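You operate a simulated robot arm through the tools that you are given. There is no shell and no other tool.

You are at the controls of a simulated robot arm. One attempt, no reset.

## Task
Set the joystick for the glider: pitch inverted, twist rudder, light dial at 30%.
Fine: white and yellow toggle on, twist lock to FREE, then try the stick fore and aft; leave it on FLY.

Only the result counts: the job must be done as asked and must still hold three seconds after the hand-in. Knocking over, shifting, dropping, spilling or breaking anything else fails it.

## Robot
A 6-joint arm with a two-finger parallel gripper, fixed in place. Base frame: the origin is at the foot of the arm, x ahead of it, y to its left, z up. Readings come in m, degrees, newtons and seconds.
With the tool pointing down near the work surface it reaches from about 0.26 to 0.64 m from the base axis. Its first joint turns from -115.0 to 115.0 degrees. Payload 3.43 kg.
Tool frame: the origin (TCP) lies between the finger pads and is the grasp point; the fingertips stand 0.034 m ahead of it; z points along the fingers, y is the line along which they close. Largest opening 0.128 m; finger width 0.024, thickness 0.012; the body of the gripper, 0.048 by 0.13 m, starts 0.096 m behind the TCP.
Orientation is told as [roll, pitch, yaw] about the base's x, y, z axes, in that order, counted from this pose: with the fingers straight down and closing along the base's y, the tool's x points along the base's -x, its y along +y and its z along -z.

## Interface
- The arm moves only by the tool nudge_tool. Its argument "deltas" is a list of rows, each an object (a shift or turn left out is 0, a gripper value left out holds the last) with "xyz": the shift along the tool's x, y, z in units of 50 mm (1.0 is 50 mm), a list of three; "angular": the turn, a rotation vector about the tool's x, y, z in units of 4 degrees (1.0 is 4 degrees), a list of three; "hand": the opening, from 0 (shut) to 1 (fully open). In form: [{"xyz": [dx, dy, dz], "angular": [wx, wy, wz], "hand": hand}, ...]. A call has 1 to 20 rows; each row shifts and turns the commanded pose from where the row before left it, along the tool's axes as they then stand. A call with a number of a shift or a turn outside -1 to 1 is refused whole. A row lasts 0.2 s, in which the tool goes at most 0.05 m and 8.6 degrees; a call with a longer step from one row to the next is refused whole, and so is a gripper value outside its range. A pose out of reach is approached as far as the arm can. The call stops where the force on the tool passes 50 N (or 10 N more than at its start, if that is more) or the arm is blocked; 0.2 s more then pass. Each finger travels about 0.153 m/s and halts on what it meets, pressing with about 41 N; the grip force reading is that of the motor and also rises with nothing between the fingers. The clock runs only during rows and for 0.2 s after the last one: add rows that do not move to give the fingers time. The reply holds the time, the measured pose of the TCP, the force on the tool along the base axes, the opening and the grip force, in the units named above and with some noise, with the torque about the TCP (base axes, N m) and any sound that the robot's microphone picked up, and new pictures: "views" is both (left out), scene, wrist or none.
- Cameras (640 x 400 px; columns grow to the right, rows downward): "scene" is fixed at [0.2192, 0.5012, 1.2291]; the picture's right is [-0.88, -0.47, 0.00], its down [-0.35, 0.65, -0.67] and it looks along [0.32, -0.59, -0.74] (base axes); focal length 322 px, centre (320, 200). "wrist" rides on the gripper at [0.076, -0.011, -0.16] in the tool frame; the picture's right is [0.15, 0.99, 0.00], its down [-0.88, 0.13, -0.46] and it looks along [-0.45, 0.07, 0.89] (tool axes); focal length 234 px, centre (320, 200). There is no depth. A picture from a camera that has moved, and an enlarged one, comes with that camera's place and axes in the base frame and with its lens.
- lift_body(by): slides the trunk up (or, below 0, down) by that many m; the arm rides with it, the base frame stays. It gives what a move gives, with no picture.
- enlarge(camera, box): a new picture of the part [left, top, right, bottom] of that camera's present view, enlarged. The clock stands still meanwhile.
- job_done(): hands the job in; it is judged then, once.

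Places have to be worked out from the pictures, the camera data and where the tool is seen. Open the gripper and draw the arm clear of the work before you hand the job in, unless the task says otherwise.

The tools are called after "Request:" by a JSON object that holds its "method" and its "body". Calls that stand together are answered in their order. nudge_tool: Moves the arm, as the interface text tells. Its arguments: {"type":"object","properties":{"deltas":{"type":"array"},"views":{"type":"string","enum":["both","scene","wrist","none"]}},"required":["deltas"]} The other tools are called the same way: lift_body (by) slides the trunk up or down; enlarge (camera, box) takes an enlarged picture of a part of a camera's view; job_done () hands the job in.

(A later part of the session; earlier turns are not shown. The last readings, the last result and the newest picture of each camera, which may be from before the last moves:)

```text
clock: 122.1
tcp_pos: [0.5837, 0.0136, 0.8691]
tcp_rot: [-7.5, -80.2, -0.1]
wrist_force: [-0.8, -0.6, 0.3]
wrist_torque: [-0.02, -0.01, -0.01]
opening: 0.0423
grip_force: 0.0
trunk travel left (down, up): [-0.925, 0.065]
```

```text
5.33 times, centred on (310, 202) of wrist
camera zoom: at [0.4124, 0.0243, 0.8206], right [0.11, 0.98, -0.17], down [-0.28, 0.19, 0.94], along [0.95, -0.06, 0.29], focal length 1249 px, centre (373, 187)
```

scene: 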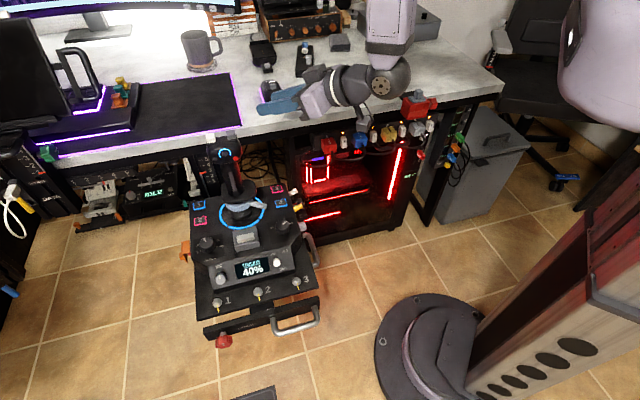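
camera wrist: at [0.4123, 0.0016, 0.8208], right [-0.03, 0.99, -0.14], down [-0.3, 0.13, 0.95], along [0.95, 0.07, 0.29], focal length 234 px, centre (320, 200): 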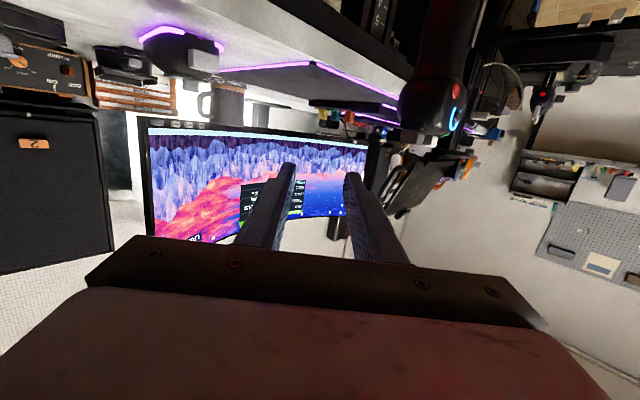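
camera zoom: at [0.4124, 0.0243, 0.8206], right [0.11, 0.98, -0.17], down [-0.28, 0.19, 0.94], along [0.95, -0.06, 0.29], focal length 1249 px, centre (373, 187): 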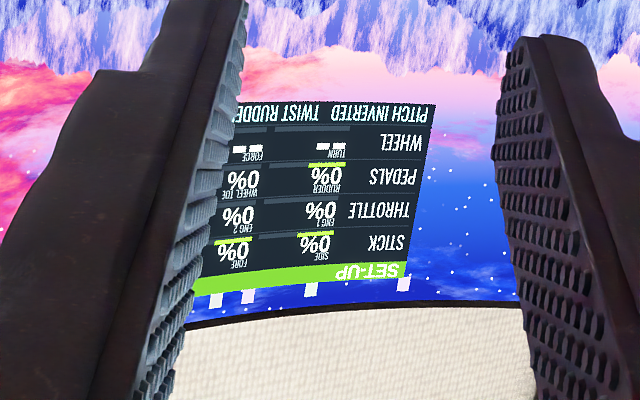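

Monitor confirms "PITCH INVERTED" and "TWIST RUDDER". Now I study the stick's head before planning the fore/aft movement.

Request:
{"method": "nudge_tool", "body": {"deltas": [{"angular": [-1, 0, 0]}, {"angular": [-1, 0, 0]}], "views": "none"}}

Request:
{"method": "enlarge", "body": {"camera": "wrist", "box": [350, 0, 510, 170]}}

Request:
{"method": "enlarge", "body": {"camera": "scene", "box": [190, 120, 290, 240]}}

```text
clock: 122.7
tcp_pos: [0.5837, 0.013, 0.8683]
tcp_rot: [0.8, -80.2, -0.5]
wrist_force: [-0.6, 0.6, -0.4]
wrist_torque: [0.02, -0.01, 0.01]
opening: 0.0422
grip_force: 0.1
trunk travel left (down, up): [-0.925, 0.065]
```

```text
2.35 times, centred on (430, 85) of wrist
camera zoom: at [0.4125, 0.0016, 0.8205], right [-0.03, 0.99, -0.14], down [-0.3, 0.13, 0.95], along [0.95, 0.07, 0.29], focal length 551 px, centre (61, 471)
```

zoom: 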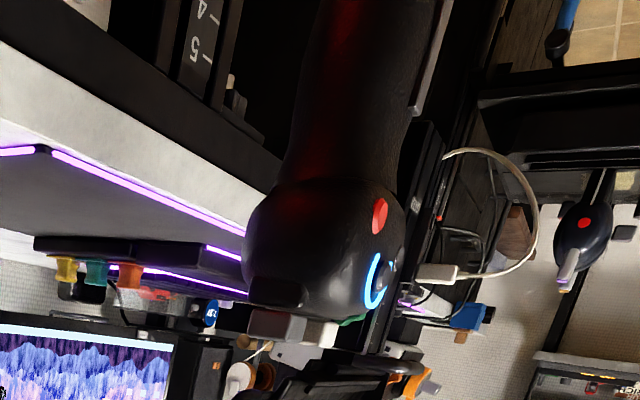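

```text
3.33 times, centred on (240, 180) of scene
camera zoom: at [0.2192, 0.5012, 1.2291], right [-0.88, -0.47, 0.0], down [-0.35, 0.65, -0.67], along [0.32, -0.59, -0.74], focal length 1073 px, centre (587, 267)
```

zoom: 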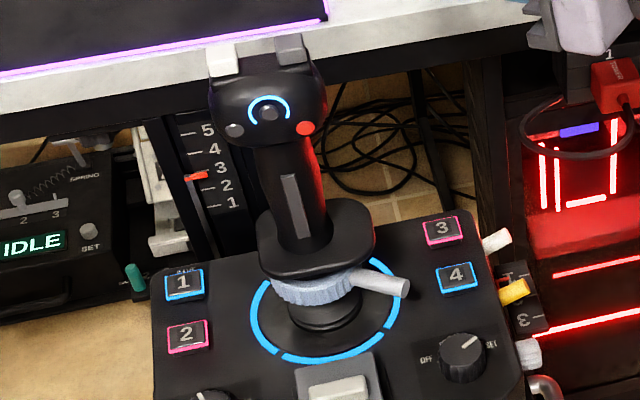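

Stick axis is at about (0.662, 0.12), head centre z≈0.785. Next I go back to the mode dial to select TEST: first return the tool upright.

Request:
{"method": "nudge_tool", "body": {"deltas": [{"angular": [0, 1, 0]}, {"angular": [0, 1, 0]}, {"angular": [0, 1, 0]}, {"angular": [0, 1, 0]}, {"angular": [0, 1, 0]}, {"angular": [0, 1, 0]}, {"angular": [0, 1, 0]}, {"angular": [0, 1, 0]}, {"angular": [0, 1, 0]}, {"angular": [0, 1, 0]}, {"angular": [0, 1, 0]}, {"angular": [0, 1, 0]}, {"angular": [0, 1, 0]}, {"angular": [0, 1, 0]}, {"angular": [0, 1, 0]}, {"angular": [0, 1, 0]}, {"angular": [0, 1, 0]}, {"angular": [0, 1, 0]}, {"angular": [0, 1, 0]}, {"angular": [0, 1, 0]}], "views": "none"}}

Request:
{"method": "nudge_tool", "body": {"deltas": [{"angular": [0, 0, 1]}, {"angular": [0, 0, 1]}, {"angular": [0, 0, 1]}, {"angular": [0, 0, 1]}, {"angular": [0, 0, 1]}, {"angular": [0, 0, 1]}, {"angular": [0, 0, 1]}, {"angular": [0, 0, 1]}, {"angular": [0, 0, 1]}, {"angular": [0, 0, 1]}, {"angular": [0, 0, 1]}, {"angular": [0, 0, 1]}, {"angular": [0, 0, 1]}, {"angular": [0, 0, 1]}, {"angular": [0, 0, 1]}], "views": "none"}}

```text
clock: 126.9
tcp_pos: [0.5835, 0.0128, 0.8692]
tcp_rot: [0.1, -0.1, 0.3]
wrist_force: [0.1, -0.4, 0.3]
wrist_torque: [-0.01, -0.01, -0.04]
opening: 0.0418
grip_force: 0.1
trunk travel left (down, up): [-0.925, 0.065]
```

```text
clock: 130.1
tcp_pos: [0.5843, 0.0121, 0.8683]
tcp_rot: [0.2, 0.0, -59.9]
wrist_force: [-0.4, -0.6, -0.9]
wrist_torque: [0.02, 0.02, 0.02]
opening: 0.0424
grip_force: 0.0
trunk travel left (down, up): [-0.925, 0.065]
```

Upright, yaw −60°. I move over the dial and lower the trunk 0.2 m.

Request:
{"method": "nudge_tool", "body": {"deltas": [{"xyz": [0.749, 0.061, 0], "hand": 0.42}, {"xyz": [0.749, 0.061, 0]}, {"xyz": [0.749, 0.061, 0]}], "views": "none"}}

Request:
{"method": "lift_body", "body": {"by": -0.2}}

Request:
{"method": "enlarge", "body": {"camera": "wrist", "box": [240, 110, 400, 210]}}

Request:
{"method": "enlarge", "body": {"camera": "scene", "box": [190, 150, 330, 270]}}

```text
clock: 130.9
tcp_pos: [0.5349, 0.1156, 0.8712]
tcp_rot: [0.2, -0.1, -59.8]
wrist_force: [-0.1, 0.8, 0.1]
wrist_torque: [-0.05, -0.01, -0.03]
opening: 0.0538
grip_force: 0.1
trunk travel left (down, up): [-0.925, 0.065]
```

```text
clock: 133.0
tcp_pos: [0.5345, 0.1143, 0.6699]
tcp_rot: [0.2, 0.0, -59.7]
wrist_force: [0.1, -0.2, 0.4]
wrist_torque: [-0.01, 0.01, -0.01]
opening: 0.0541
grip_force: 0.1
trunk travel left (down, up): [-0.725, 0.265]
```

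```text
4.00 times, centred on (320, 160) of wrist
camera zoom: at [0.4854, 0.1745, 0.8287], right [0.78, 0.62, 0.0], down [0.55, -0.7, 0.46], along [0.29, -0.35, -0.89], focal length 937 px, centre (320, 360)
```

zoom: 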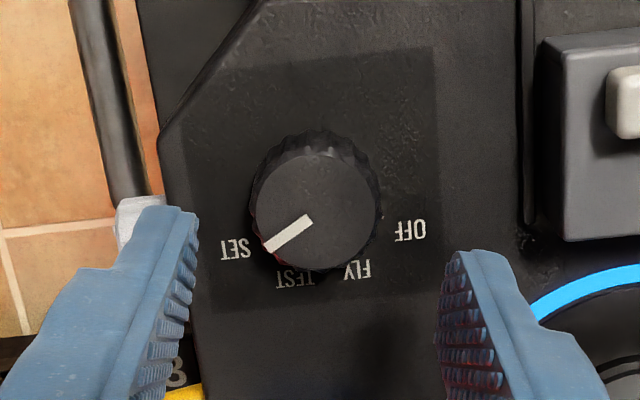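

```text
3.33 times, centred on (260, 210) of scene
camera zoom: at [0.2192, 0.5012, 1.2291], right [-0.88, -0.47, 0.0], down [-0.35, 0.65, -0.67], along [0.32, -0.59, -0.74], focal length 1073 px, centre (520, 167)
```

zoom: 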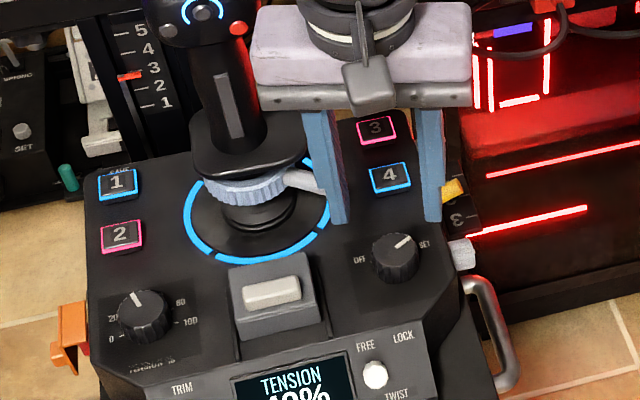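

Dial centred within 2 mm. I descend, grip it and turn 45° counter-clockwise from SET to TEST.

Request:
{"method": "nudge_tool", "body": {"deltas": [{"xyz": [-0.036, -0.012, 0.45]}, {"xyz": [0, 0, 0.45]}, {"xyz": [0, 0, 0.35]}, {"hand": 0.2}, {"hand": 0.2}, {"angular": [0, 0, -0.9375]}, {"angular": [0, 0, -0.9375]}, {"angular": [0, 0, -0.9375]}, {"angular": [0, 0, -0.9375]}, {"angular": [0, 0, -0.9375]}, {"angular": [0, 0, -0.9375]}, {"angular": [0, 0, -0.9375]}, {"angular": [0, 0, -0.9375]}, {"angular": [0, 0, -0.9375]}, {"angular": [0, 0, -0.9375]}, {"angular": [0, 0, -0.9375]}, {"angular": [0, 0, -0.9375]}], "views": "none"}}

Request:
{"method": "enlarge", "body": {"camera": "wrist", "box": [240, 120, 400, 220]}}

Request:
{"method": "enlarge", "body": {"camera": "scene", "box": [190, 170, 330, 290]}}

```text
clock: 136.6
tcp_pos: [0.5362, 0.1126, 0.6066]
tcp_rot: [0.1, -0.1, -14.9]
wrist_force: [11.7, -5.2, 1.3]
wrist_torque: [-0.12, 1.12, -0.02]
opening: 0.0327
grip_force: 45.2
trunk travel left (down, up): [-0.725, 0.265]
```

```text
4.00 times, centred on (320, 170) of wrist
camera zoom: at [0.4585, 0.1212, 0.7661], right [0.11, 0.99, 0.0], down [0.88, -0.1, 0.46], along [0.46, -0.05, -0.89], focal length 937 px, centre (320, 320)
```

zoom: 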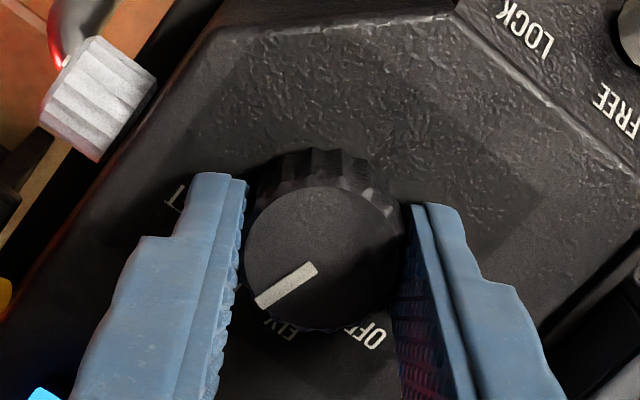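

```text
3.33 times, centred on (260, 230) of scene
camera zoom: at [0.2192, 0.5012, 1.2291], right [-0.88, -0.47, 0.0], down [-0.35, 0.65, -0.67], along [0.32, -0.59, -0.74], focal length 1073 px, centre (520, 100)
```

zoom: 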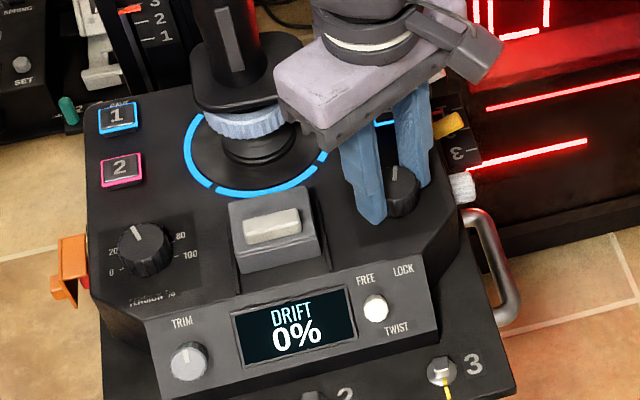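

TEST is selected (DRIFT 0%, pointer bearing ≈ −66°). I release and lift straight up to above stick height.

Request:
{"method": "nudge_tool", "body": {"deltas": [{"hand": 0.42}, {"hand": 0.42}, {"xyz": [0, 0, -0.5]}, {"xyz": [0, 0, -0.9]}, {"xyz": [0, 0, -0.9]}, {"xyz": [0, 0, -0.9]}, {"xyz": [0, 0, -0.9]}, {"xyz": [0, 0, -0.9]}, {"xyz": [0, 0, -0.5]}], "views": "none"}}

Request:
{"method": "enlarge", "body": {"camera": "scene", "box": [190, 170, 330, 290]}}

Request:
{"method": "enlarge", "body": {"camera": "wrist", "box": [240, 60, 400, 160]}}

```text
clock: 138.6
tcp_pos: [0.5352, 0.1135, 0.8835]
tcp_rot: [0.1, -0.2, -14.8]
wrist_force: [-0.4, 0.2, -0.3]
wrist_torque: [-0.02, 0.0, -0.02]
opening: 0.0537
grip_force: 0.1
trunk travel left (down, up): [-0.725, 0.265]
```

```text
3.33 times, centred on (260, 230) of scene
camera zoom: at [0.2192, 0.5012, 1.2291], right [-0.88, -0.47, 0.0], down [-0.35, 0.65, -0.67], along [0.32, -0.59, -0.74], focal length 1073 px, centre (520, 100)
```

zoom: 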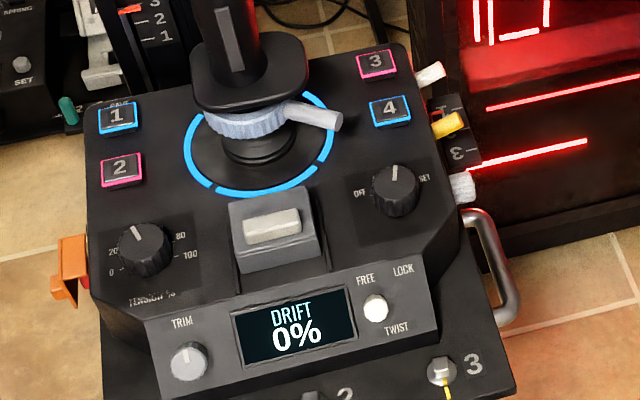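

```text
4.00 times, centred on (320, 110) of wrist
camera zoom: at [0.4574, 0.1211, 1.0429], right [0.11, 0.99, 0.0], down [0.88, -0.1, 0.46], along [0.46, -0.05, -0.89], focal length 937 px, centre (320, 560)
```

zoom: 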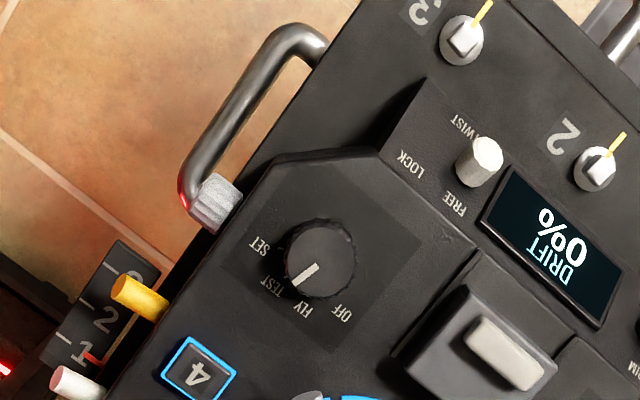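

Display still says DRIFT (TEST). I check the dial's exact pointer angle with a closer look.

Request:
{"method": "enlarge", "body": {"camera": "wrist", "box": [300, 105, 340, 130]}}

Request:
{"method": "enlarge", "body": {"camera": "scene", "box": [254, 205, 302, 235]}}

```text
16.00 times, centred on (320, 118) of wrist
camera zoom: at [0.4574, 0.1211, 1.0429], right [0.11, 0.99, 0.0], down [0.88, -0.1, 0.46], along [0.46, -0.05, -0.89], focal length 3747 px, centre (320, 1520)
```

zoom: 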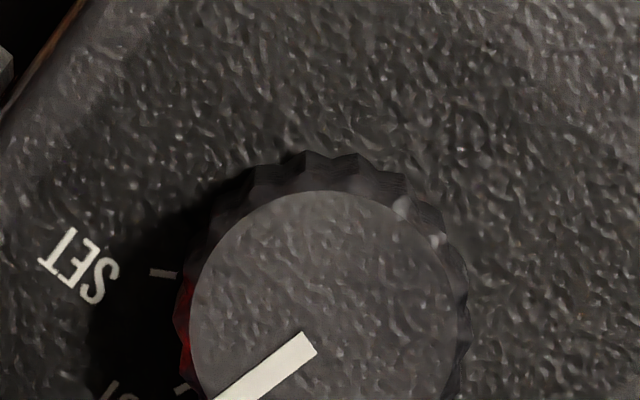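

```text
13.33 times, centred on (278, 220) of scene
camera zoom: at [0.2192, 0.5012, 1.2291], right [-0.88, -0.47, 0.0], down [-0.35, 0.65, -0.67], along [0.32, -0.59, -0.74], focal length 4290 px, centre (880, -67)
```

zoom: 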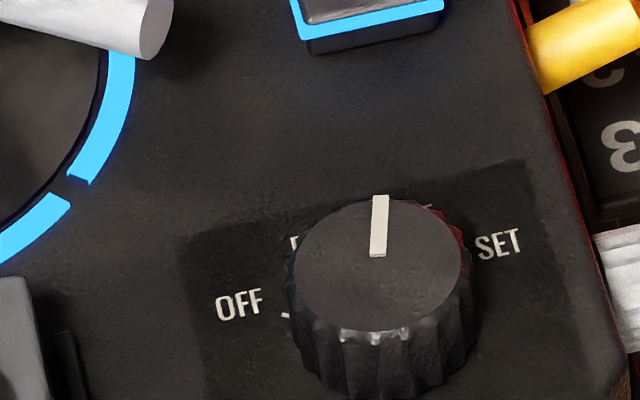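

The dial is within 3° of TEST. Now to the stick: yaw to 45° so the fingers straddle it fore–aft, open to 0.11 m, and move above its head.

Request:
{"method": "nudge_tool", "body": {"deltas": [{"angular": [0, 0, -0.997], "hand": 0.86}, {"angular": [0, 0, -0.997]}, {"angular": [0, 0, -0.997]}, {"angular": [0, 0, -0.997]}, {"angular": [0, 0, -0.997]}, {"angular": [0, 0, -0.997]}, {"angular": [0, 0, -0.997]}, {"angular": [0, 0, -0.997]}, {"angular": [0, 0, -0.997]}, {"angular": [0, 0, -0.997]}, {"angular": [0, 0, -0.997]}, {"angular": [0, 0, -0.997]}, {"angular": [0, 0, -0.997]}, {"angular": [0, 0, -0.997]}, {"angular": [0, 0, -0.997]}, {"xyz": [-0.625, -0.573, -0.15]}, {"xyz": [-0.625, -0.573, -0.15]}, {"xyz": [-0.625, -0.573, -0.15]}], "views": "both"}}

Request:
{"method": "enlarge", "body": {"camera": "wrist", "box": [200, 80, 440, 230]}}

Request:
{"method": "enlarge", "body": {"camera": "scene", "box": [180, 60, 308, 180]}}

```text
clock: 142.4
tcp_pos: [0.6394, 0.1152, 0.9014]
tcp_rot: [0.0, -0.1, 45.0]
wrist_force: [-0.2, -0.3, -0.6]
wrist_torque: [0.02, -0.11, 0.02]
opening: 0.1101
grip_force: 0.0
out of reach, approached as far as the arm can: row 18
trunk travel left (down, up): [-0.725, 0.265]
camera wrist: at [0.5934, 0.055, 1.0598], right [-0.8, 0.6, 0.0], down [0.53, 0.71, 0.46], along [0.27, 0.37, -0.89], focal length 234 px, centre (320, 200)
```

scene: 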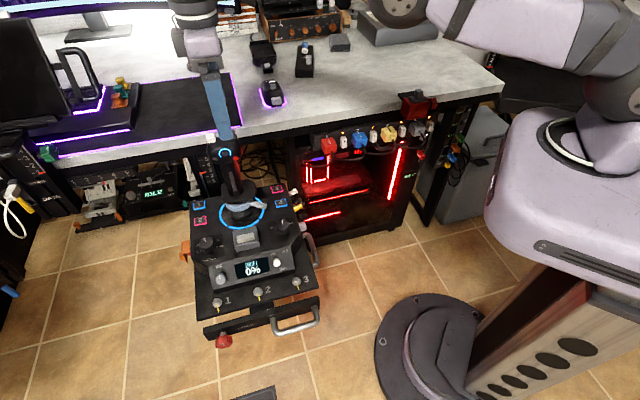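
wrist: 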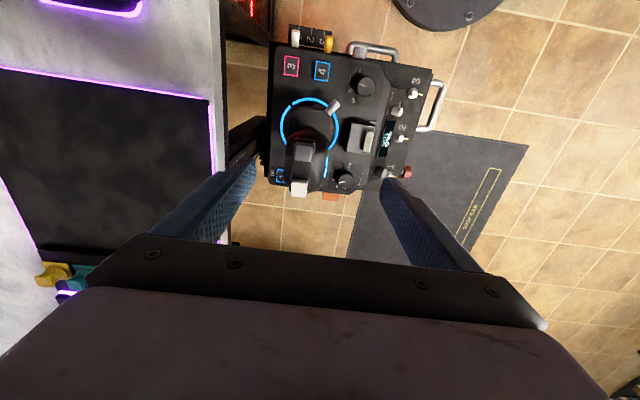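

```text
2.67 times, centred on (320, 155) of wrist
camera zoom: at [0.5934, 0.055, 1.0598], right [-0.8, 0.6, 0.0], down [0.53, 0.71, 0.46], along [0.27, 0.37, -0.89], focal length 624 px, centre (320, 320)
```

zoom: 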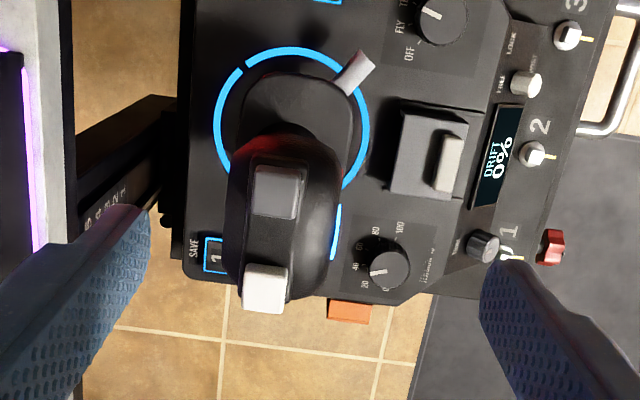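

```text
3.33 times, centred on (244, 120) of scene
camera zoom: at [0.2192, 0.5012, 1.2291], right [-0.88, -0.47, 0.0], down [-0.35, 0.65, -0.67], along [0.32, -0.59, -0.74], focal length 1073 px, centre (573, 467)
```

zoom: 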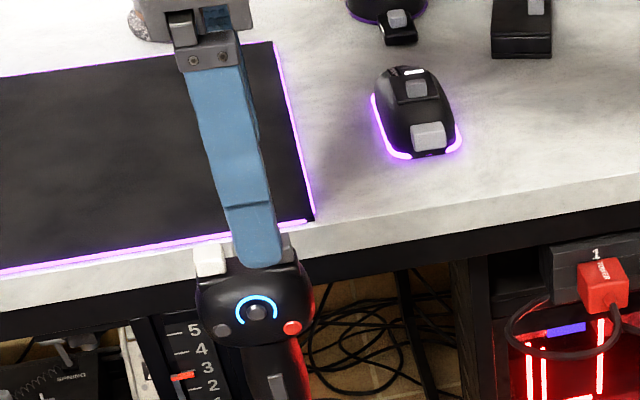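

The arm reaches 0.65 m vertically; the head is ~13 mm further fore. I tilt 16° for extra reach, align over the head and descend so the fingers straddle it.

Request:
{"method": "nudge_tool", "body": {"deltas": [{"angular": [0, -1, 0]}, {"angular": [0, -1, 0]}, {"angular": [0, -1, 0]}, {"angular": [0, -1, 0]}, {"xyz": [-0.114, -0.266, 0.033]}, {"xyz": [0.2, 0, 0.7]}], "views": "both"}}

Request:
{"method": "enlarge", "body": {"camera": "wrist", "box": [200, 80, 440, 230]}}

Request:
{"method": "enlarge", "body": {"camera": "scene", "box": [180, 60, 308, 180]}}

```text
clock: 143.8
tcp_pos: [0.6574, 0.1113, 0.864]
tcp_rot: [0.0, -16.3, 45.0]
wrist_force: [-0.4, 0.0, 0.5]
wrist_torque: [0.04, 0.01, 0.01]
opening: 0.1099
grip_force: 0.0
trunk travel left (down, up): [-0.725, 0.265]
camera wrist: at [0.5801, 0.0215, 0.9964], right [-0.8, 0.6, -0.04], down [0.42, 0.6, 0.68], along [0.43, 0.53, -0.73], focal length 234 px, centre (320, 200)
```

scene: 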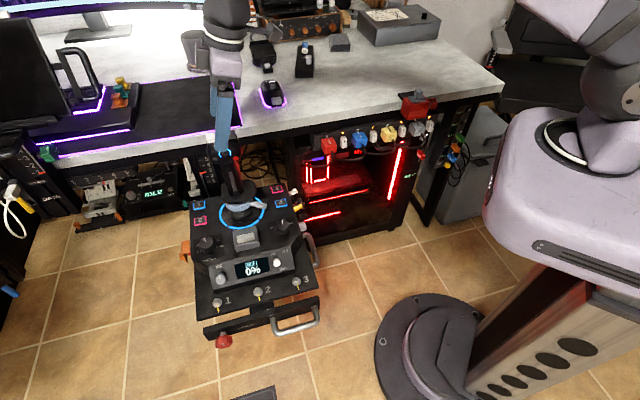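
wrist: 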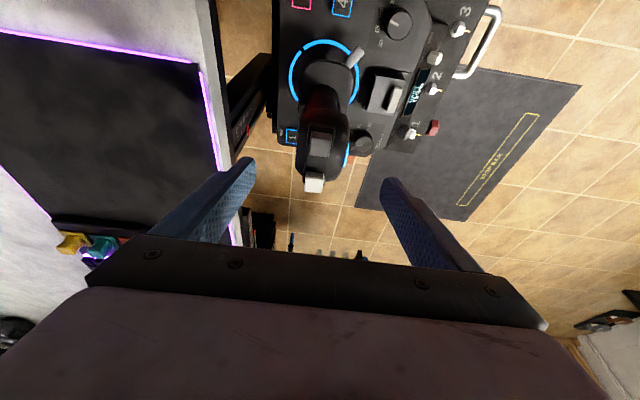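

```text
2.67 times, centred on (320, 155) of wrist
camera zoom: at [0.5801, 0.0215, 0.9964], right [-0.8, 0.6, -0.04], down [0.42, 0.6, 0.68], along [0.43, 0.53, -0.73], focal length 624 px, centre (320, 320)
```

zoom: 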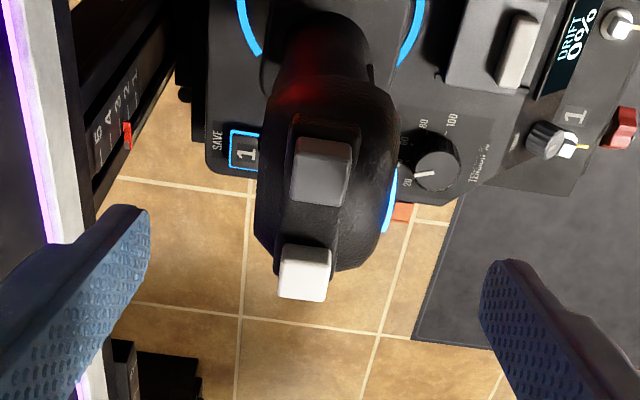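

```text
3.33 times, centred on (244, 120) of scene
camera zoom: at [0.2192, 0.5012, 1.2291], right [-0.88, -0.47, 0.0], down [-0.35, 0.65, -0.67], along [0.32, -0.59, -0.74], focal length 1073 px, centre (573, 467)
```

zoom: 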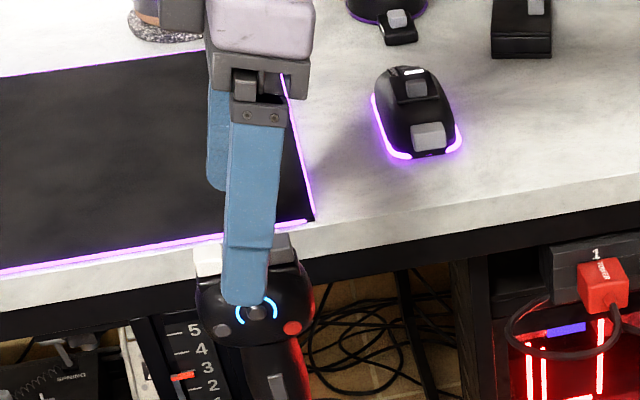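

The head is centred between the fingers. I descend 65 mm and narrow the opening to ~0.08 m.

Request:
{"method": "nudge_tool", "body": {"deltas": [{"xyz": [0.18, 0, 0.625]}, {"xyz": [0.18, 0, 0.625]}, {"hand": 0.62}, {"hand": 0.62}], "views": "both"}}

Request:
{"method": "enlarge", "body": {"camera": "wrist", "box": [200, 80, 440, 230]}}

Request:
{"method": "enlarge", "body": {"camera": "scene", "box": [180, 80, 308, 200]}}

```text
clock: 144.8
tcp_pos: [0.655, 0.1115, 0.7996]
tcp_rot: [-0.1, -16.3, 45.0]
wrist_force: [0.5, 0.4, -0.7]
wrist_torque: [0.01, 0.0, 0.02]
opening: 0.0795
grip_force: 0.0
trunk travel left (down, up): [-0.725, 0.265]
camera wrist: at [0.5796, 0.0213, 0.9314], right [-0.8, 0.6, -0.04], down [0.42, 0.6, 0.68], along [0.43, 0.53, -0.73], focal length 234 px, centre (320, 200)
```

scene: 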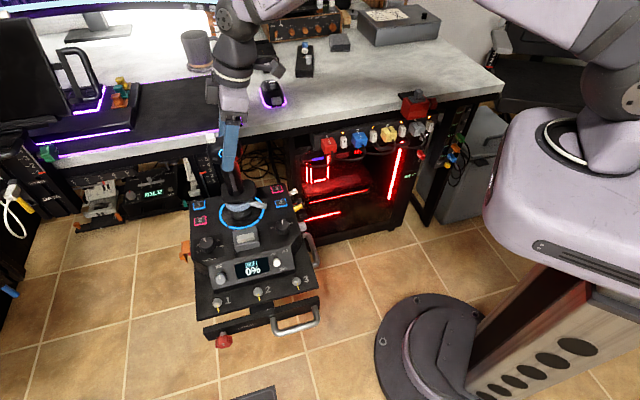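
wrist: 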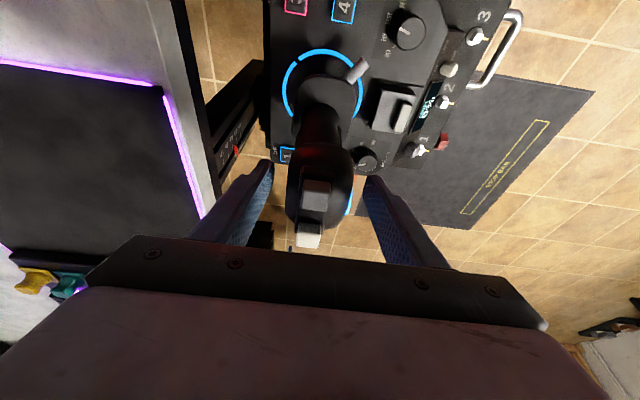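

```text
2.67 times, centred on (320, 155) of wrist
camera zoom: at [0.5796, 0.0213, 0.9314], right [-0.8, 0.6, -0.04], down [0.42, 0.6, 0.68], along [0.43, 0.53, -0.73], focal length 624 px, centre (320, 320)
```

zoom: 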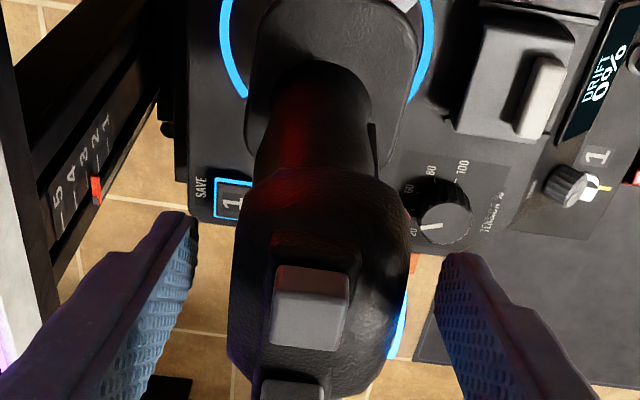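

```text
3.33 times, centred on (244, 140) of scene
camera zoom: at [0.2192, 0.5012, 1.2291], right [-0.88, -0.47, 0.0], down [-0.35, 0.65, -0.67], along [0.32, -0.59, -0.74], focal length 1073 px, centre (573, 400)
```

zoom: 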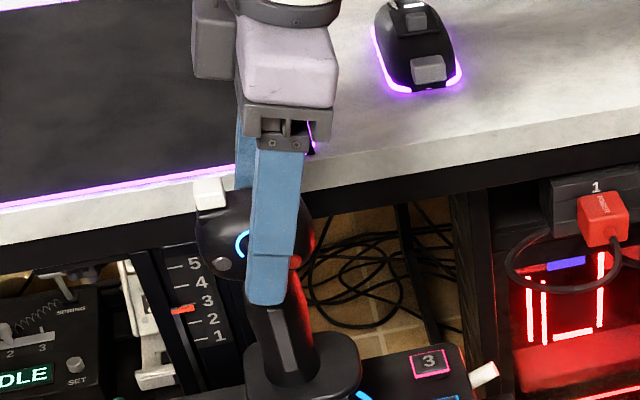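

The fingers are around the head fore/aft, but its aft face carries buttons I don't want to press. I'll instead hold the head by its plain left/right sides: back out upward and re-orient to yaw −45°.

Request:
{"method": "nudge_tool", "body": {"deltas": [{"hand": 0.86}, {"xyz": [-0.276, 0, -0.961]}, {"xyz": [-0.276, 0, -0.961]}, {"xyz": [0.34, 0.353, -0.1]}, {"xyz": [0.34, 0.353, -0.1]}, {"angular": [0, 1, 0]}, {"angular": [0, 1, 0]}, {"angular": [0, 1, 0]}, {"angular": [0, 1, 0]}], "views": "none"}}

Request:
{"method": "nudge_tool", "body": {"deltas": [{"angular": [0, 0, 1]}, {"angular": [0, 0, 1]}, {"angular": [0, 0, 1]}, {"angular": [0, 0, 1]}, {"angular": [0, 0, 1]}, {"angular": [0, 0, 1]}, {"angular": [0, 0, 1]}, {"angular": [0, 0, 1]}, {"angular": [0, 0, 1]}, {"angular": [0, 0, 1]}, {"angular": [0, 0, 1]}, {"angular": [0, 0, 1]}, {"angular": [0, 0, 1]}, {"angular": [0, 0, 1]}, {"angular": [0, 0, 1]}, {"angular": [0, 0, 1]}, {"angular": [0, 0, 1]}, {"angular": [0, 0, 1]}, {"angular": [0, 0, 1]}, {"angular": [0, 0, 1]}], "views": "none"}}

Request:
{"method": "nudge_tool", "body": {"deltas": [{"angular": [0, 0, 1]}, {"angular": [0, 0, 1]}, {"angular": [0, 0, 0.5]}, {"angular": [0, -1, 0]}, {"angular": [0, -1, 0]}, {"angular": [0, -1, 0]}, {"angular": [0, -1, 0]}, {"angular": [0, -1, 0]}, {"angular": [0, -1, 0]}], "views": "both"}}

```text
clock: 146.8
tcp_pos: [0.607, 0.1115, 0.8993]
tcp_rot: [-0.1, 0.0, 45.0]
wrist_force: [0.0, 0.6, 0.8]
wrist_torque: [-0.01, 0.0, -0.01]
opening: 0.11
grip_force: 0.1
trunk travel left (down, up): [-0.725, 0.265]
```

```text
clock: 151.0
tcp_pos: [0.6075, 0.1107, 0.9008]
tcp_rot: [0.2, 0.0, -35.1]
wrist_force: [-0.7, 0.7, -0.4]
wrist_torque: [-0.04, -0.02, 0.01]
opening: 0.1101
grip_force: 0.0
trunk travel left (down, up): [-0.725, 0.265]
```

```text
clock: 153.0
tcp_pos: [0.6069, 0.1093, 0.8998]
tcp_rot: [0.3, -24.1, -45.2]
wrist_force: [-0.2, 0.1, -0.9]
wrist_torque: [0.0, -0.01, 0.0]
opening: 0.1103
grip_force: 0.1
trunk travel left (down, up): [-0.725, 0.265]
camera wrist: at [0.5025, 0.1968, 1.0145], right [0.6, 0.79, -0.06], down [0.53, -0.35, 0.78], along [0.6, -0.5, -0.63], focal length 234 px, centre (320, 200)
```

scene: 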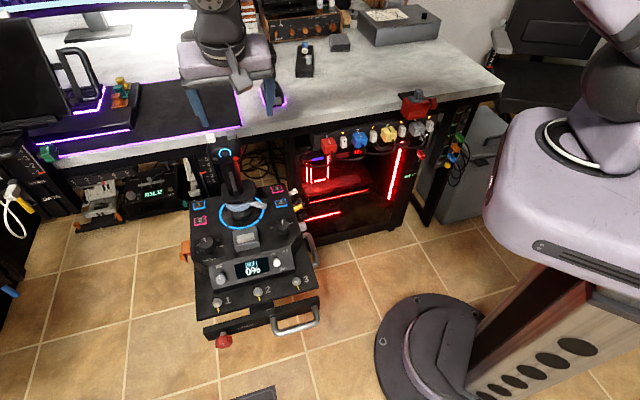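
wrist: 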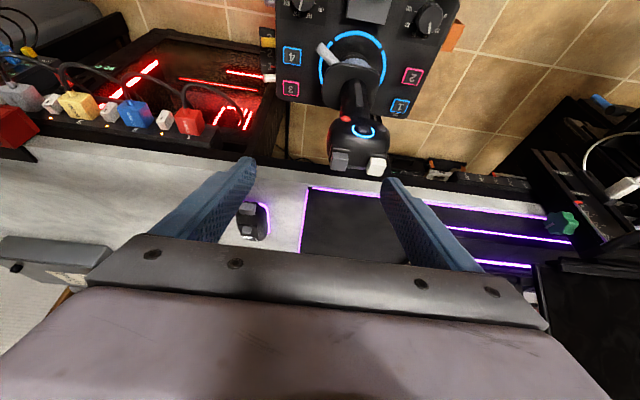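

Now I can see the head's sides clearly; head centre ≈ (0.658, 0.116, 0.79). I approach along the tilted tool axis with the fingers left and right of the head.

Request:
{"method": "nudge_tool", "body": {"deltas": [{"xyz": [0.165, 0.409, 0.133]}, {"xyz": [0.165, 0.409, 0.133]}, {"xyz": [0, 0, 0.6]}], "views": "both"}}

Request:
{"method": "enlarge", "body": {"camera": "wrist", "box": [200, 80, 440, 230]}}

Request:
{"method": "enlarge", "body": {"camera": "scene", "box": [180, 80, 308, 200]}}

```text
clock: 153.8
tcp_pos: [0.6371, 0.1381, 0.8527]
tcp_rot: [0.2, -24.1, -45.1]
wrist_force: [0.0, 0.5, -0.6]
wrist_torque: [-0.03, 0.02, 0.03]
opening: 0.1101
grip_force: 0.0
trunk travel left (down, up): [-0.725, 0.265]
camera wrist: at [0.5338, 0.2244, 0.9674], right [0.6, 0.79, -0.06], down [0.53, -0.35, 0.78], along [0.6, -0.5, -0.63], focal length 234 px, centre (320, 200)
```

scene: 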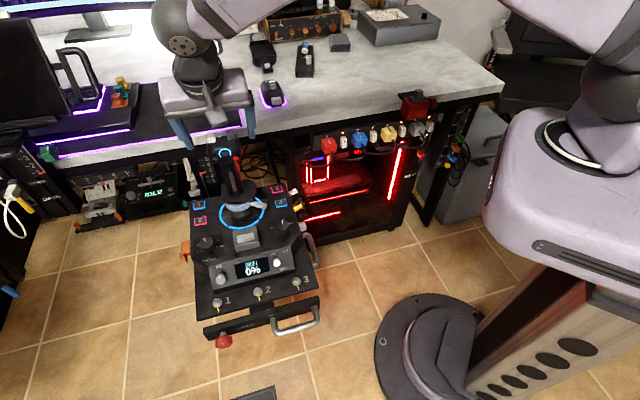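
wrist: 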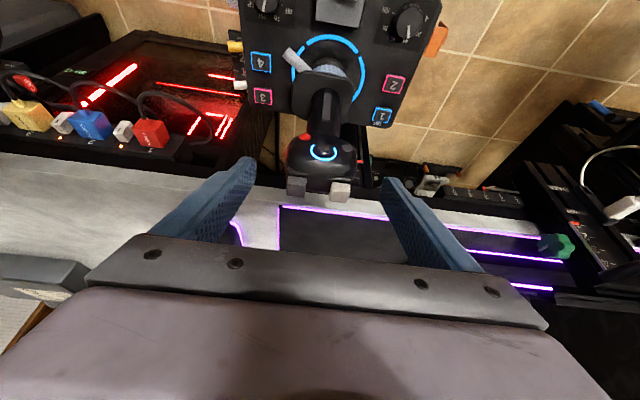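

```text
2.67 times, centred on (320, 155) of wrist
camera zoom: at [0.5338, 0.2244, 0.9674], right [0.6, 0.79, -0.06], down [0.53, -0.35, 0.78], along [0.6, -0.5, -0.63], focal length 624 px, centre (320, 320)
```

zoom: 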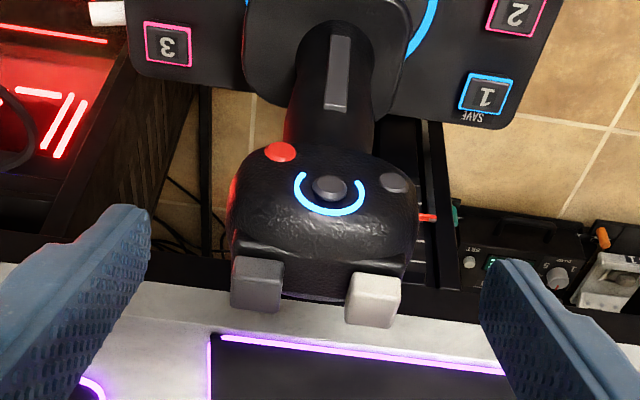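

```text
3.33 times, centred on (244, 140) of scene
camera zoom: at [0.2192, 0.5012, 1.2291], right [-0.88, -0.47, 0.0], down [-0.35, 0.65, -0.67], along [0.32, -0.59, -0.74], focal length 1073 px, centre (573, 400)
```

zoom: 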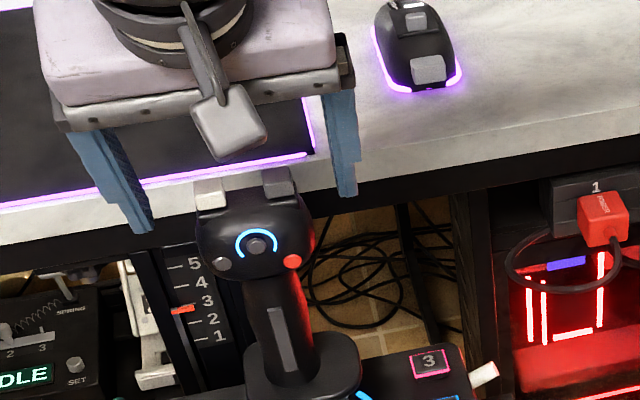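

Head is centred on the tool axis, 74 mm ahead. I advance 62 mm and close onto its sides.

Request:
{"method": "nudge_tool", "body": {"deltas": [{"xyz": [0, 0.024, 0.62]}, {"xyz": [0, 0.024, 0.62]}, {"hand": 0.45}, {"hand": 0.45}, {"hand": 0.45}], "views": "both"}}

Request:
{"method": "enlarge", "body": {"camera": "wrist", "box": [200, 80, 440, 230]}}

Request:
{"method": "enlarge", "body": {"camera": "scene", "box": [180, 80, 308, 200]}}

```text
clock: 155.0
tcp_pos: [0.6573, 0.1212, 0.7951]
tcp_rot: [0.2, -24.1, -45.2]
wrist_force: [1.8, 0.8, 0.0]
wrist_torque: [0.14, -0.26, 0.07]
opening: 0.072
grip_force: 40.7
trunk travel left (down, up): [-0.725, 0.265]
camera wrist: at [0.5524, 0.2076, 0.9102], right [0.6, 0.79, -0.06], down [0.53, -0.35, 0.78], along [0.6, -0.5, -0.63], focal length 234 px, centre (320, 200)
```

scene: 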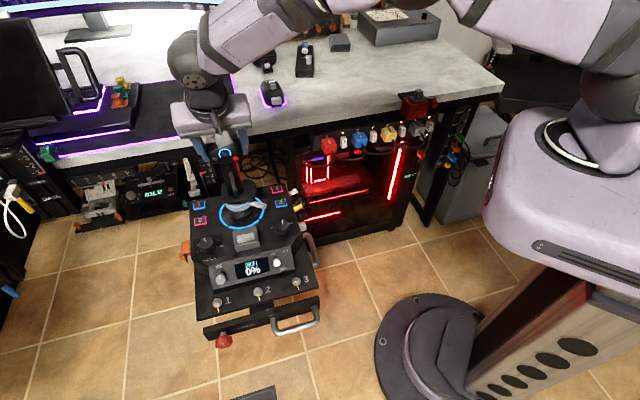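
wrist: 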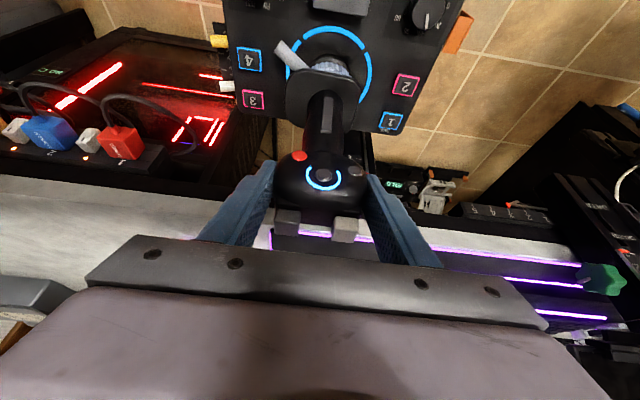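

```text
2.67 times, centred on (320, 155) of wrist
camera zoom: at [0.5524, 0.2076, 0.9102], right [0.6, 0.79, -0.06], down [0.53, -0.35, 0.78], along [0.6, -0.5, -0.63], focal length 624 px, centre (320, 320)
```

zoom: 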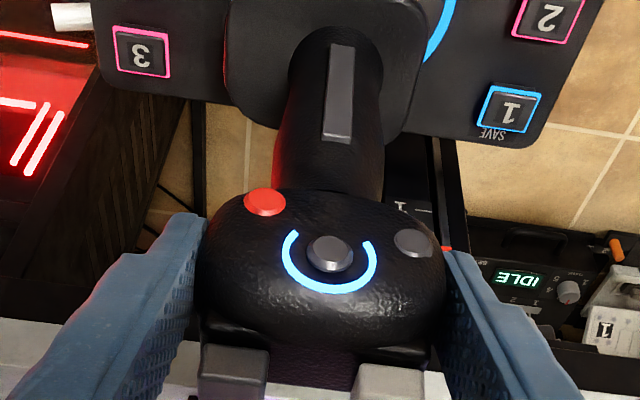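

```text
3.33 times, centred on (244, 140) of scene
camera zoom: at [0.2192, 0.5012, 1.2291], right [-0.88, -0.47, 0.0], down [-0.35, 0.65, -0.67], along [0.32, -0.59, -0.74], focal length 1073 px, centre (573, 400)
```

zoom: 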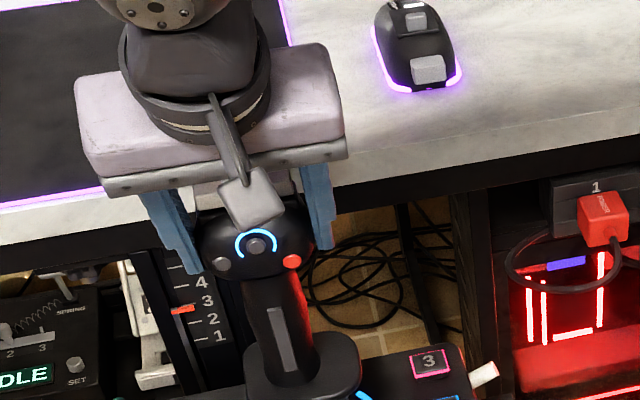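

Firm hold on the head (0.072 m, 41 N). I move it fore in small steps (~40 mm), watching force and reach.

Request:
{"method": "nudge_tool", "body": {"deltas": [{"xyz": [-0.142, 0, 0.068]}, {"xyz": [-0.142, 0, 0.075]}, {"xyz": [-0.14, 0, 0.083]}, {"xyz": [-0.138, 0, 0.09]}, {"xyz": [-0.135, 0, 0.095]}], "views": "both"}}

Request:
{"method": "enlarge", "body": {"camera": "scene", "box": [180, 80, 320, 290]}}

Request:
{"method": "enlarge", "body": {"camera": "wrist", "box": [200, 30, 440, 230]}}

```text
clock: 156.2
tcp_pos: [0.6869, 0.0919, 0.7935]
tcp_rot: [0.2, -24.2, -45.1]
wrist_force: [-6.5, 0.8, 7.5]
wrist_torque: [0.17, 1.37, 0.11]
opening: 0.0725
grip_force: 41.3
trunk travel left (down, up): [-0.725, 0.265]
camera wrist: at [0.5819, 0.1788, 0.9083], right [0.6, 0.79, -0.06], down [0.53, -0.35, 0.78], along [0.6, -0.5, -0.63], focal length 234 px, centre (320, 200)
```

scene: 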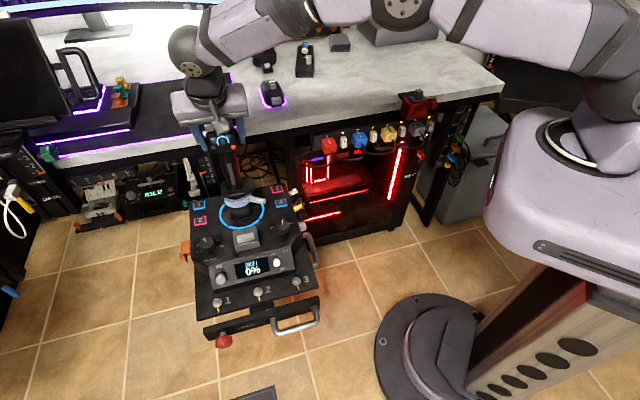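
wrist: 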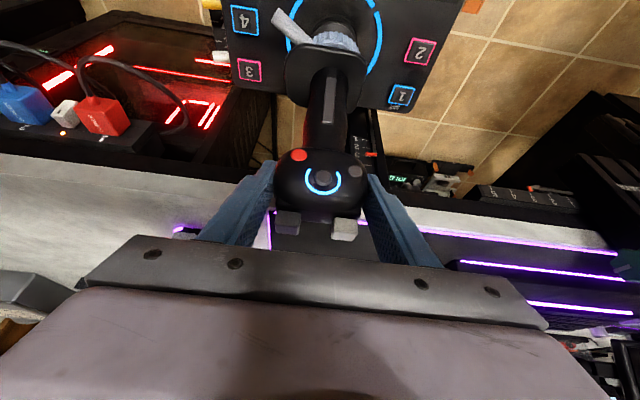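

```text
1.90 times, centred on (250, 185) of scene
camera zoom: at [0.2192, 0.5012, 1.2291], right [-0.88, -0.47, 0.0], down [-0.35, 0.65, -0.67], along [0.32, -0.59, -0.74], focal length 613 px, centre (453, 229)
```

zoom: 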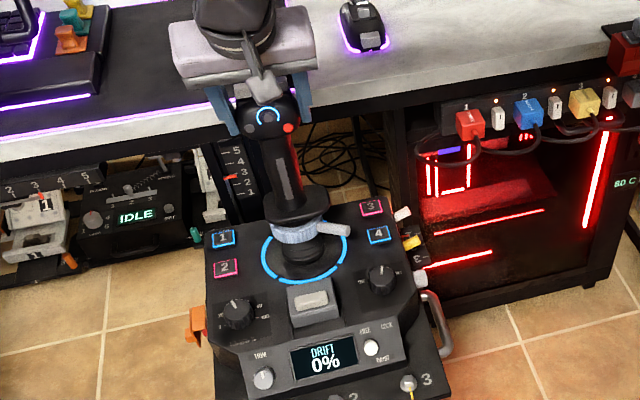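

```text
2.00 times, centred on (320, 130) of wrist
camera zoom: at [0.5819, 0.1788, 0.9083], right [0.6, 0.79, -0.06], down [0.53, -0.35, 0.78], along [0.6, -0.5, -0.63], focal length 468 px, centre (320, 340)
```

zoom: 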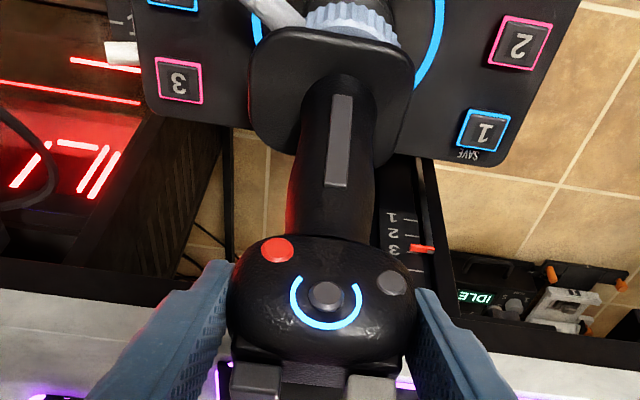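

The stick follows fore (≈42 mm, ~12°) with light force. I continue a bit further toward its stop.

Request:
{"method": "nudge_tool", "body": {"deltas": [{"xyz": [-0.132, 0, 0.1]}, {"xyz": [-0.13, 0, 0.105]}, {"xyz": [-0.128, 0, 0.11]}, {"xyz": [-0.125, 0, 0.115]}], "views": "none"}}

Request:
{"method": "enlarge", "body": {"camera": "scene", "box": [180, 80, 320, 290]}}

Request:
{"method": "enlarge", "body": {"camera": "wrist", "box": [200, 30, 440, 230]}}

```text
clock: 157.2
tcp_pos: [0.7061, 0.0734, 0.7864]
tcp_rot: [0.3, -24.2, -45.0]
wrist_force: [-16.7, 8.7, 18.0]
wrist_torque: [-0.3, 1.16, 0.26]
opening: 0.0721
grip_force: 41.1
trunk travel left (down, up): [-0.725, 0.265]
```

```text
1.90 times, centred on (250, 185) of scene
camera zoom: at [0.2192, 0.5012, 1.2291], right [-0.88, -0.47, 0.0], down [-0.35, 0.65, -0.67], along [0.32, -0.59, -0.74], focal length 613 px, centre (453, 229)
```

zoom: 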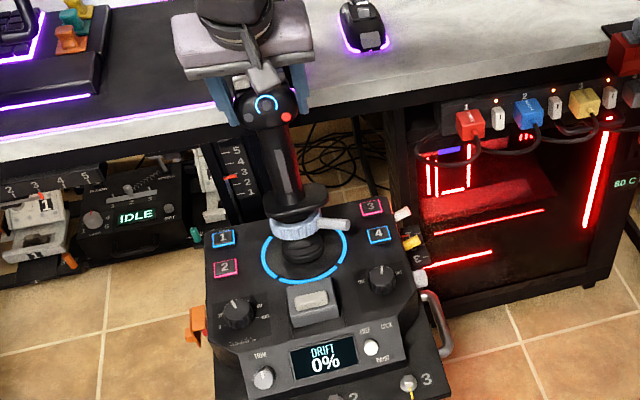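

```text
2.00 times, centred on (320, 130) of wrist
camera zoom: at [0.6015, 0.1596, 0.9012], right [0.6, 0.8, -0.05], down [0.53, -0.35, 0.78], along [0.6, -0.5, -0.63], focal length 468 px, centre (320, 340)
```

zoom: 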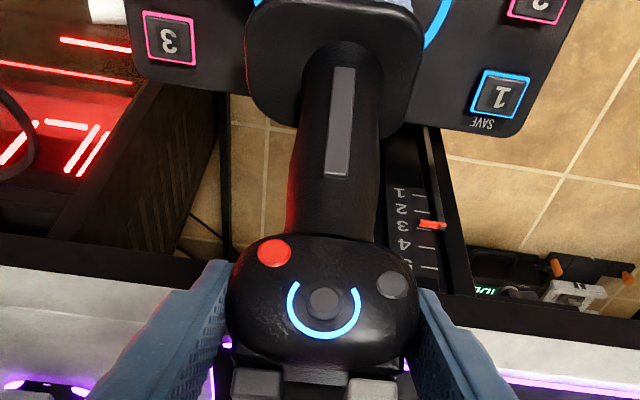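

Now about 68 mm fore (~21°) with force rising to ~25 N – that's well fore. I bring it back through centre and on to aft.

Request:
{"method": "nudge_tool", "body": {"deltas": [{"xyz": [0.125, 0, -0.115]}, {"xyz": [0.128, 0, -0.11]}, {"xyz": [0.13, 0, -0.105]}, {"xyz": [0.132, 0, -0.1]}, {"xyz": [0.135, 0, -0.095]}, {"xyz": [0.138, 0, -0.09]}, {"xyz": [0.14, 0, -0.083]}, {"xyz": [0.142, 0, -0.075]}, {"xyz": [0.142, 0, -0.068]}, {"xyz": [0.148, 0, -0.061]}, {"xyz": [0.15, 0, -0.056]}, {"xyz": [0.153, 0, -0.05]}, {"xyz": [0.156, 0, -0.043]}, {"xyz": [0.158, 0, -0.038]}], "views": "none"}}

Request:
{"method": "enlarge", "body": {"camera": "scene", "box": [180, 80, 320, 290]}}

Request:
{"method": "enlarge", "body": {"camera": "wrist", "box": [200, 30, 440, 230]}}

```text
clock: 160.2
tcp_pos: [0.6298, 0.15, 0.792]
tcp_rot: [0.0, -23.9, -45.0]
wrist_force: [1.3, -10.1, -7.9]
wrist_torque: [-1.81, 0.16, -0.26]
opening: 0.0719
grip_force: 40.7
trunk travel left (down, up): [-0.725, 0.265]
```

```text
1.90 times, centred on (250, 185) of scene
camera zoom: at [0.2192, 0.5012, 1.2291], right [-0.88, -0.47, 0.0], down [-0.35, 0.65, -0.67], along [0.32, -0.59, -0.74], focal length 613 px, centre (453, 229)
```

zoom: 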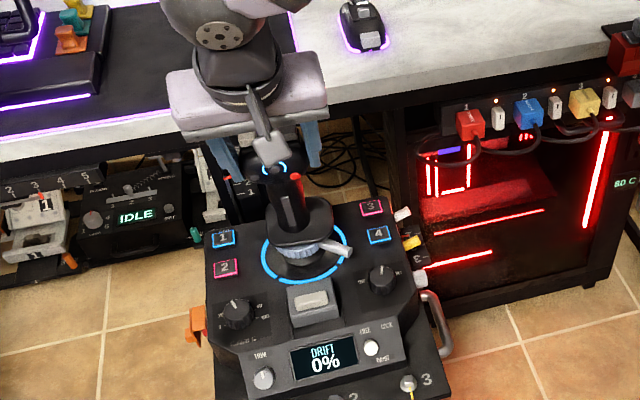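

```text
2.00 times, centred on (320, 130) of wrist
camera zoom: at [0.5262, 0.2371, 0.9067], right [0.6, 0.79, -0.06], down [0.53, -0.35, 0.77], along [0.59, -0.5, -0.63], focal length 468 px, centre (320, 340)
```

zoom: 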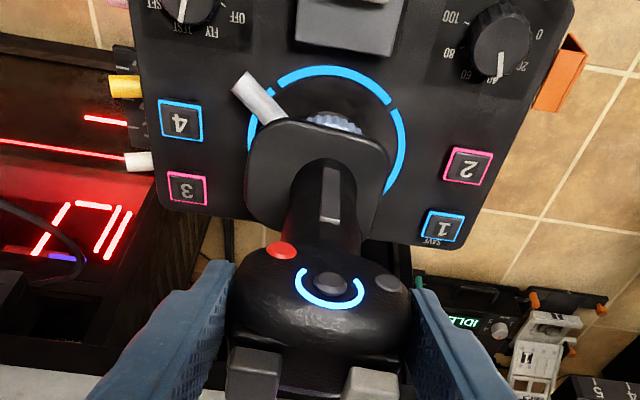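

Aft ≈40 mm now. I continue about 26 mm more aft.

Request:
{"method": "nudge_tool", "body": {"deltas": [{"xyz": [0.1615, 0, -0.03]}, {"xyz": [0.164, 0, -0.025]}, {"xyz": [0.166, 0, -0.019]}, {"xyz": [0.168, 0, -0.013]}], "views": "none"}}

Request:
{"method": "enlarge", "body": {"camera": "scene", "box": [180, 80, 320, 290]}}

Request:
{"method": "enlarge", "body": {"camera": "wrist", "box": [200, 30, 440, 230]}}

```text
clock: 161.2
tcp_pos: [0.6097, 0.1688, 0.7845]
tcp_rot: [0.5, -24.2, -45.2]
wrist_force: [14.0, -19.2, 4.8]
wrist_torque: [-1.44, -0.01, -0.29]
opening: 0.0718
grip_force: 40.7
trunk travel left (down, up): [-0.725, 0.265]
```

```text
1.90 times, centred on (250, 185) of scene
camera zoom: at [0.2192, 0.5012, 1.2291], right [-0.88, -0.47, 0.0], down [-0.35, 0.65, -0.67], along [0.32, -0.59, -0.74], focal length 613 px, centre (453, 229)
```

zoom: 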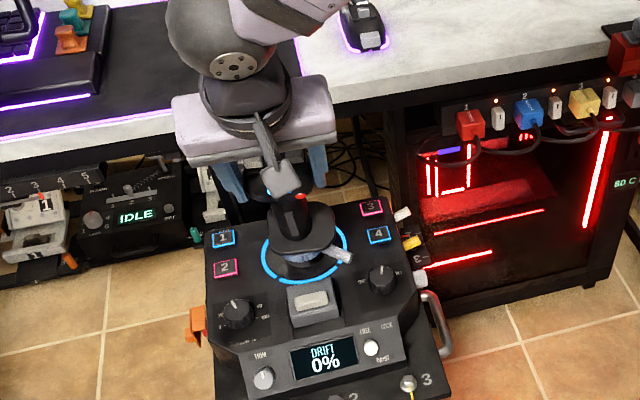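

```text
2.00 times, centred on (320, 130) of wrist
camera zoom: at [0.5048, 0.2556, 0.8995], right [0.61, 0.79, -0.05], down [0.52, -0.35, 0.78], along [0.6, -0.5, -0.63], focal length 468 px, centre (320, 340)
```

zoom: 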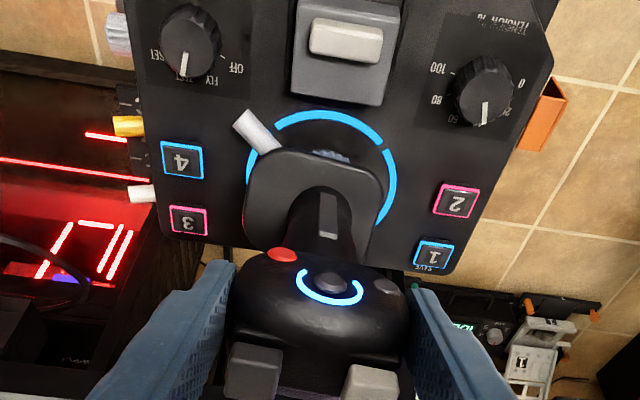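

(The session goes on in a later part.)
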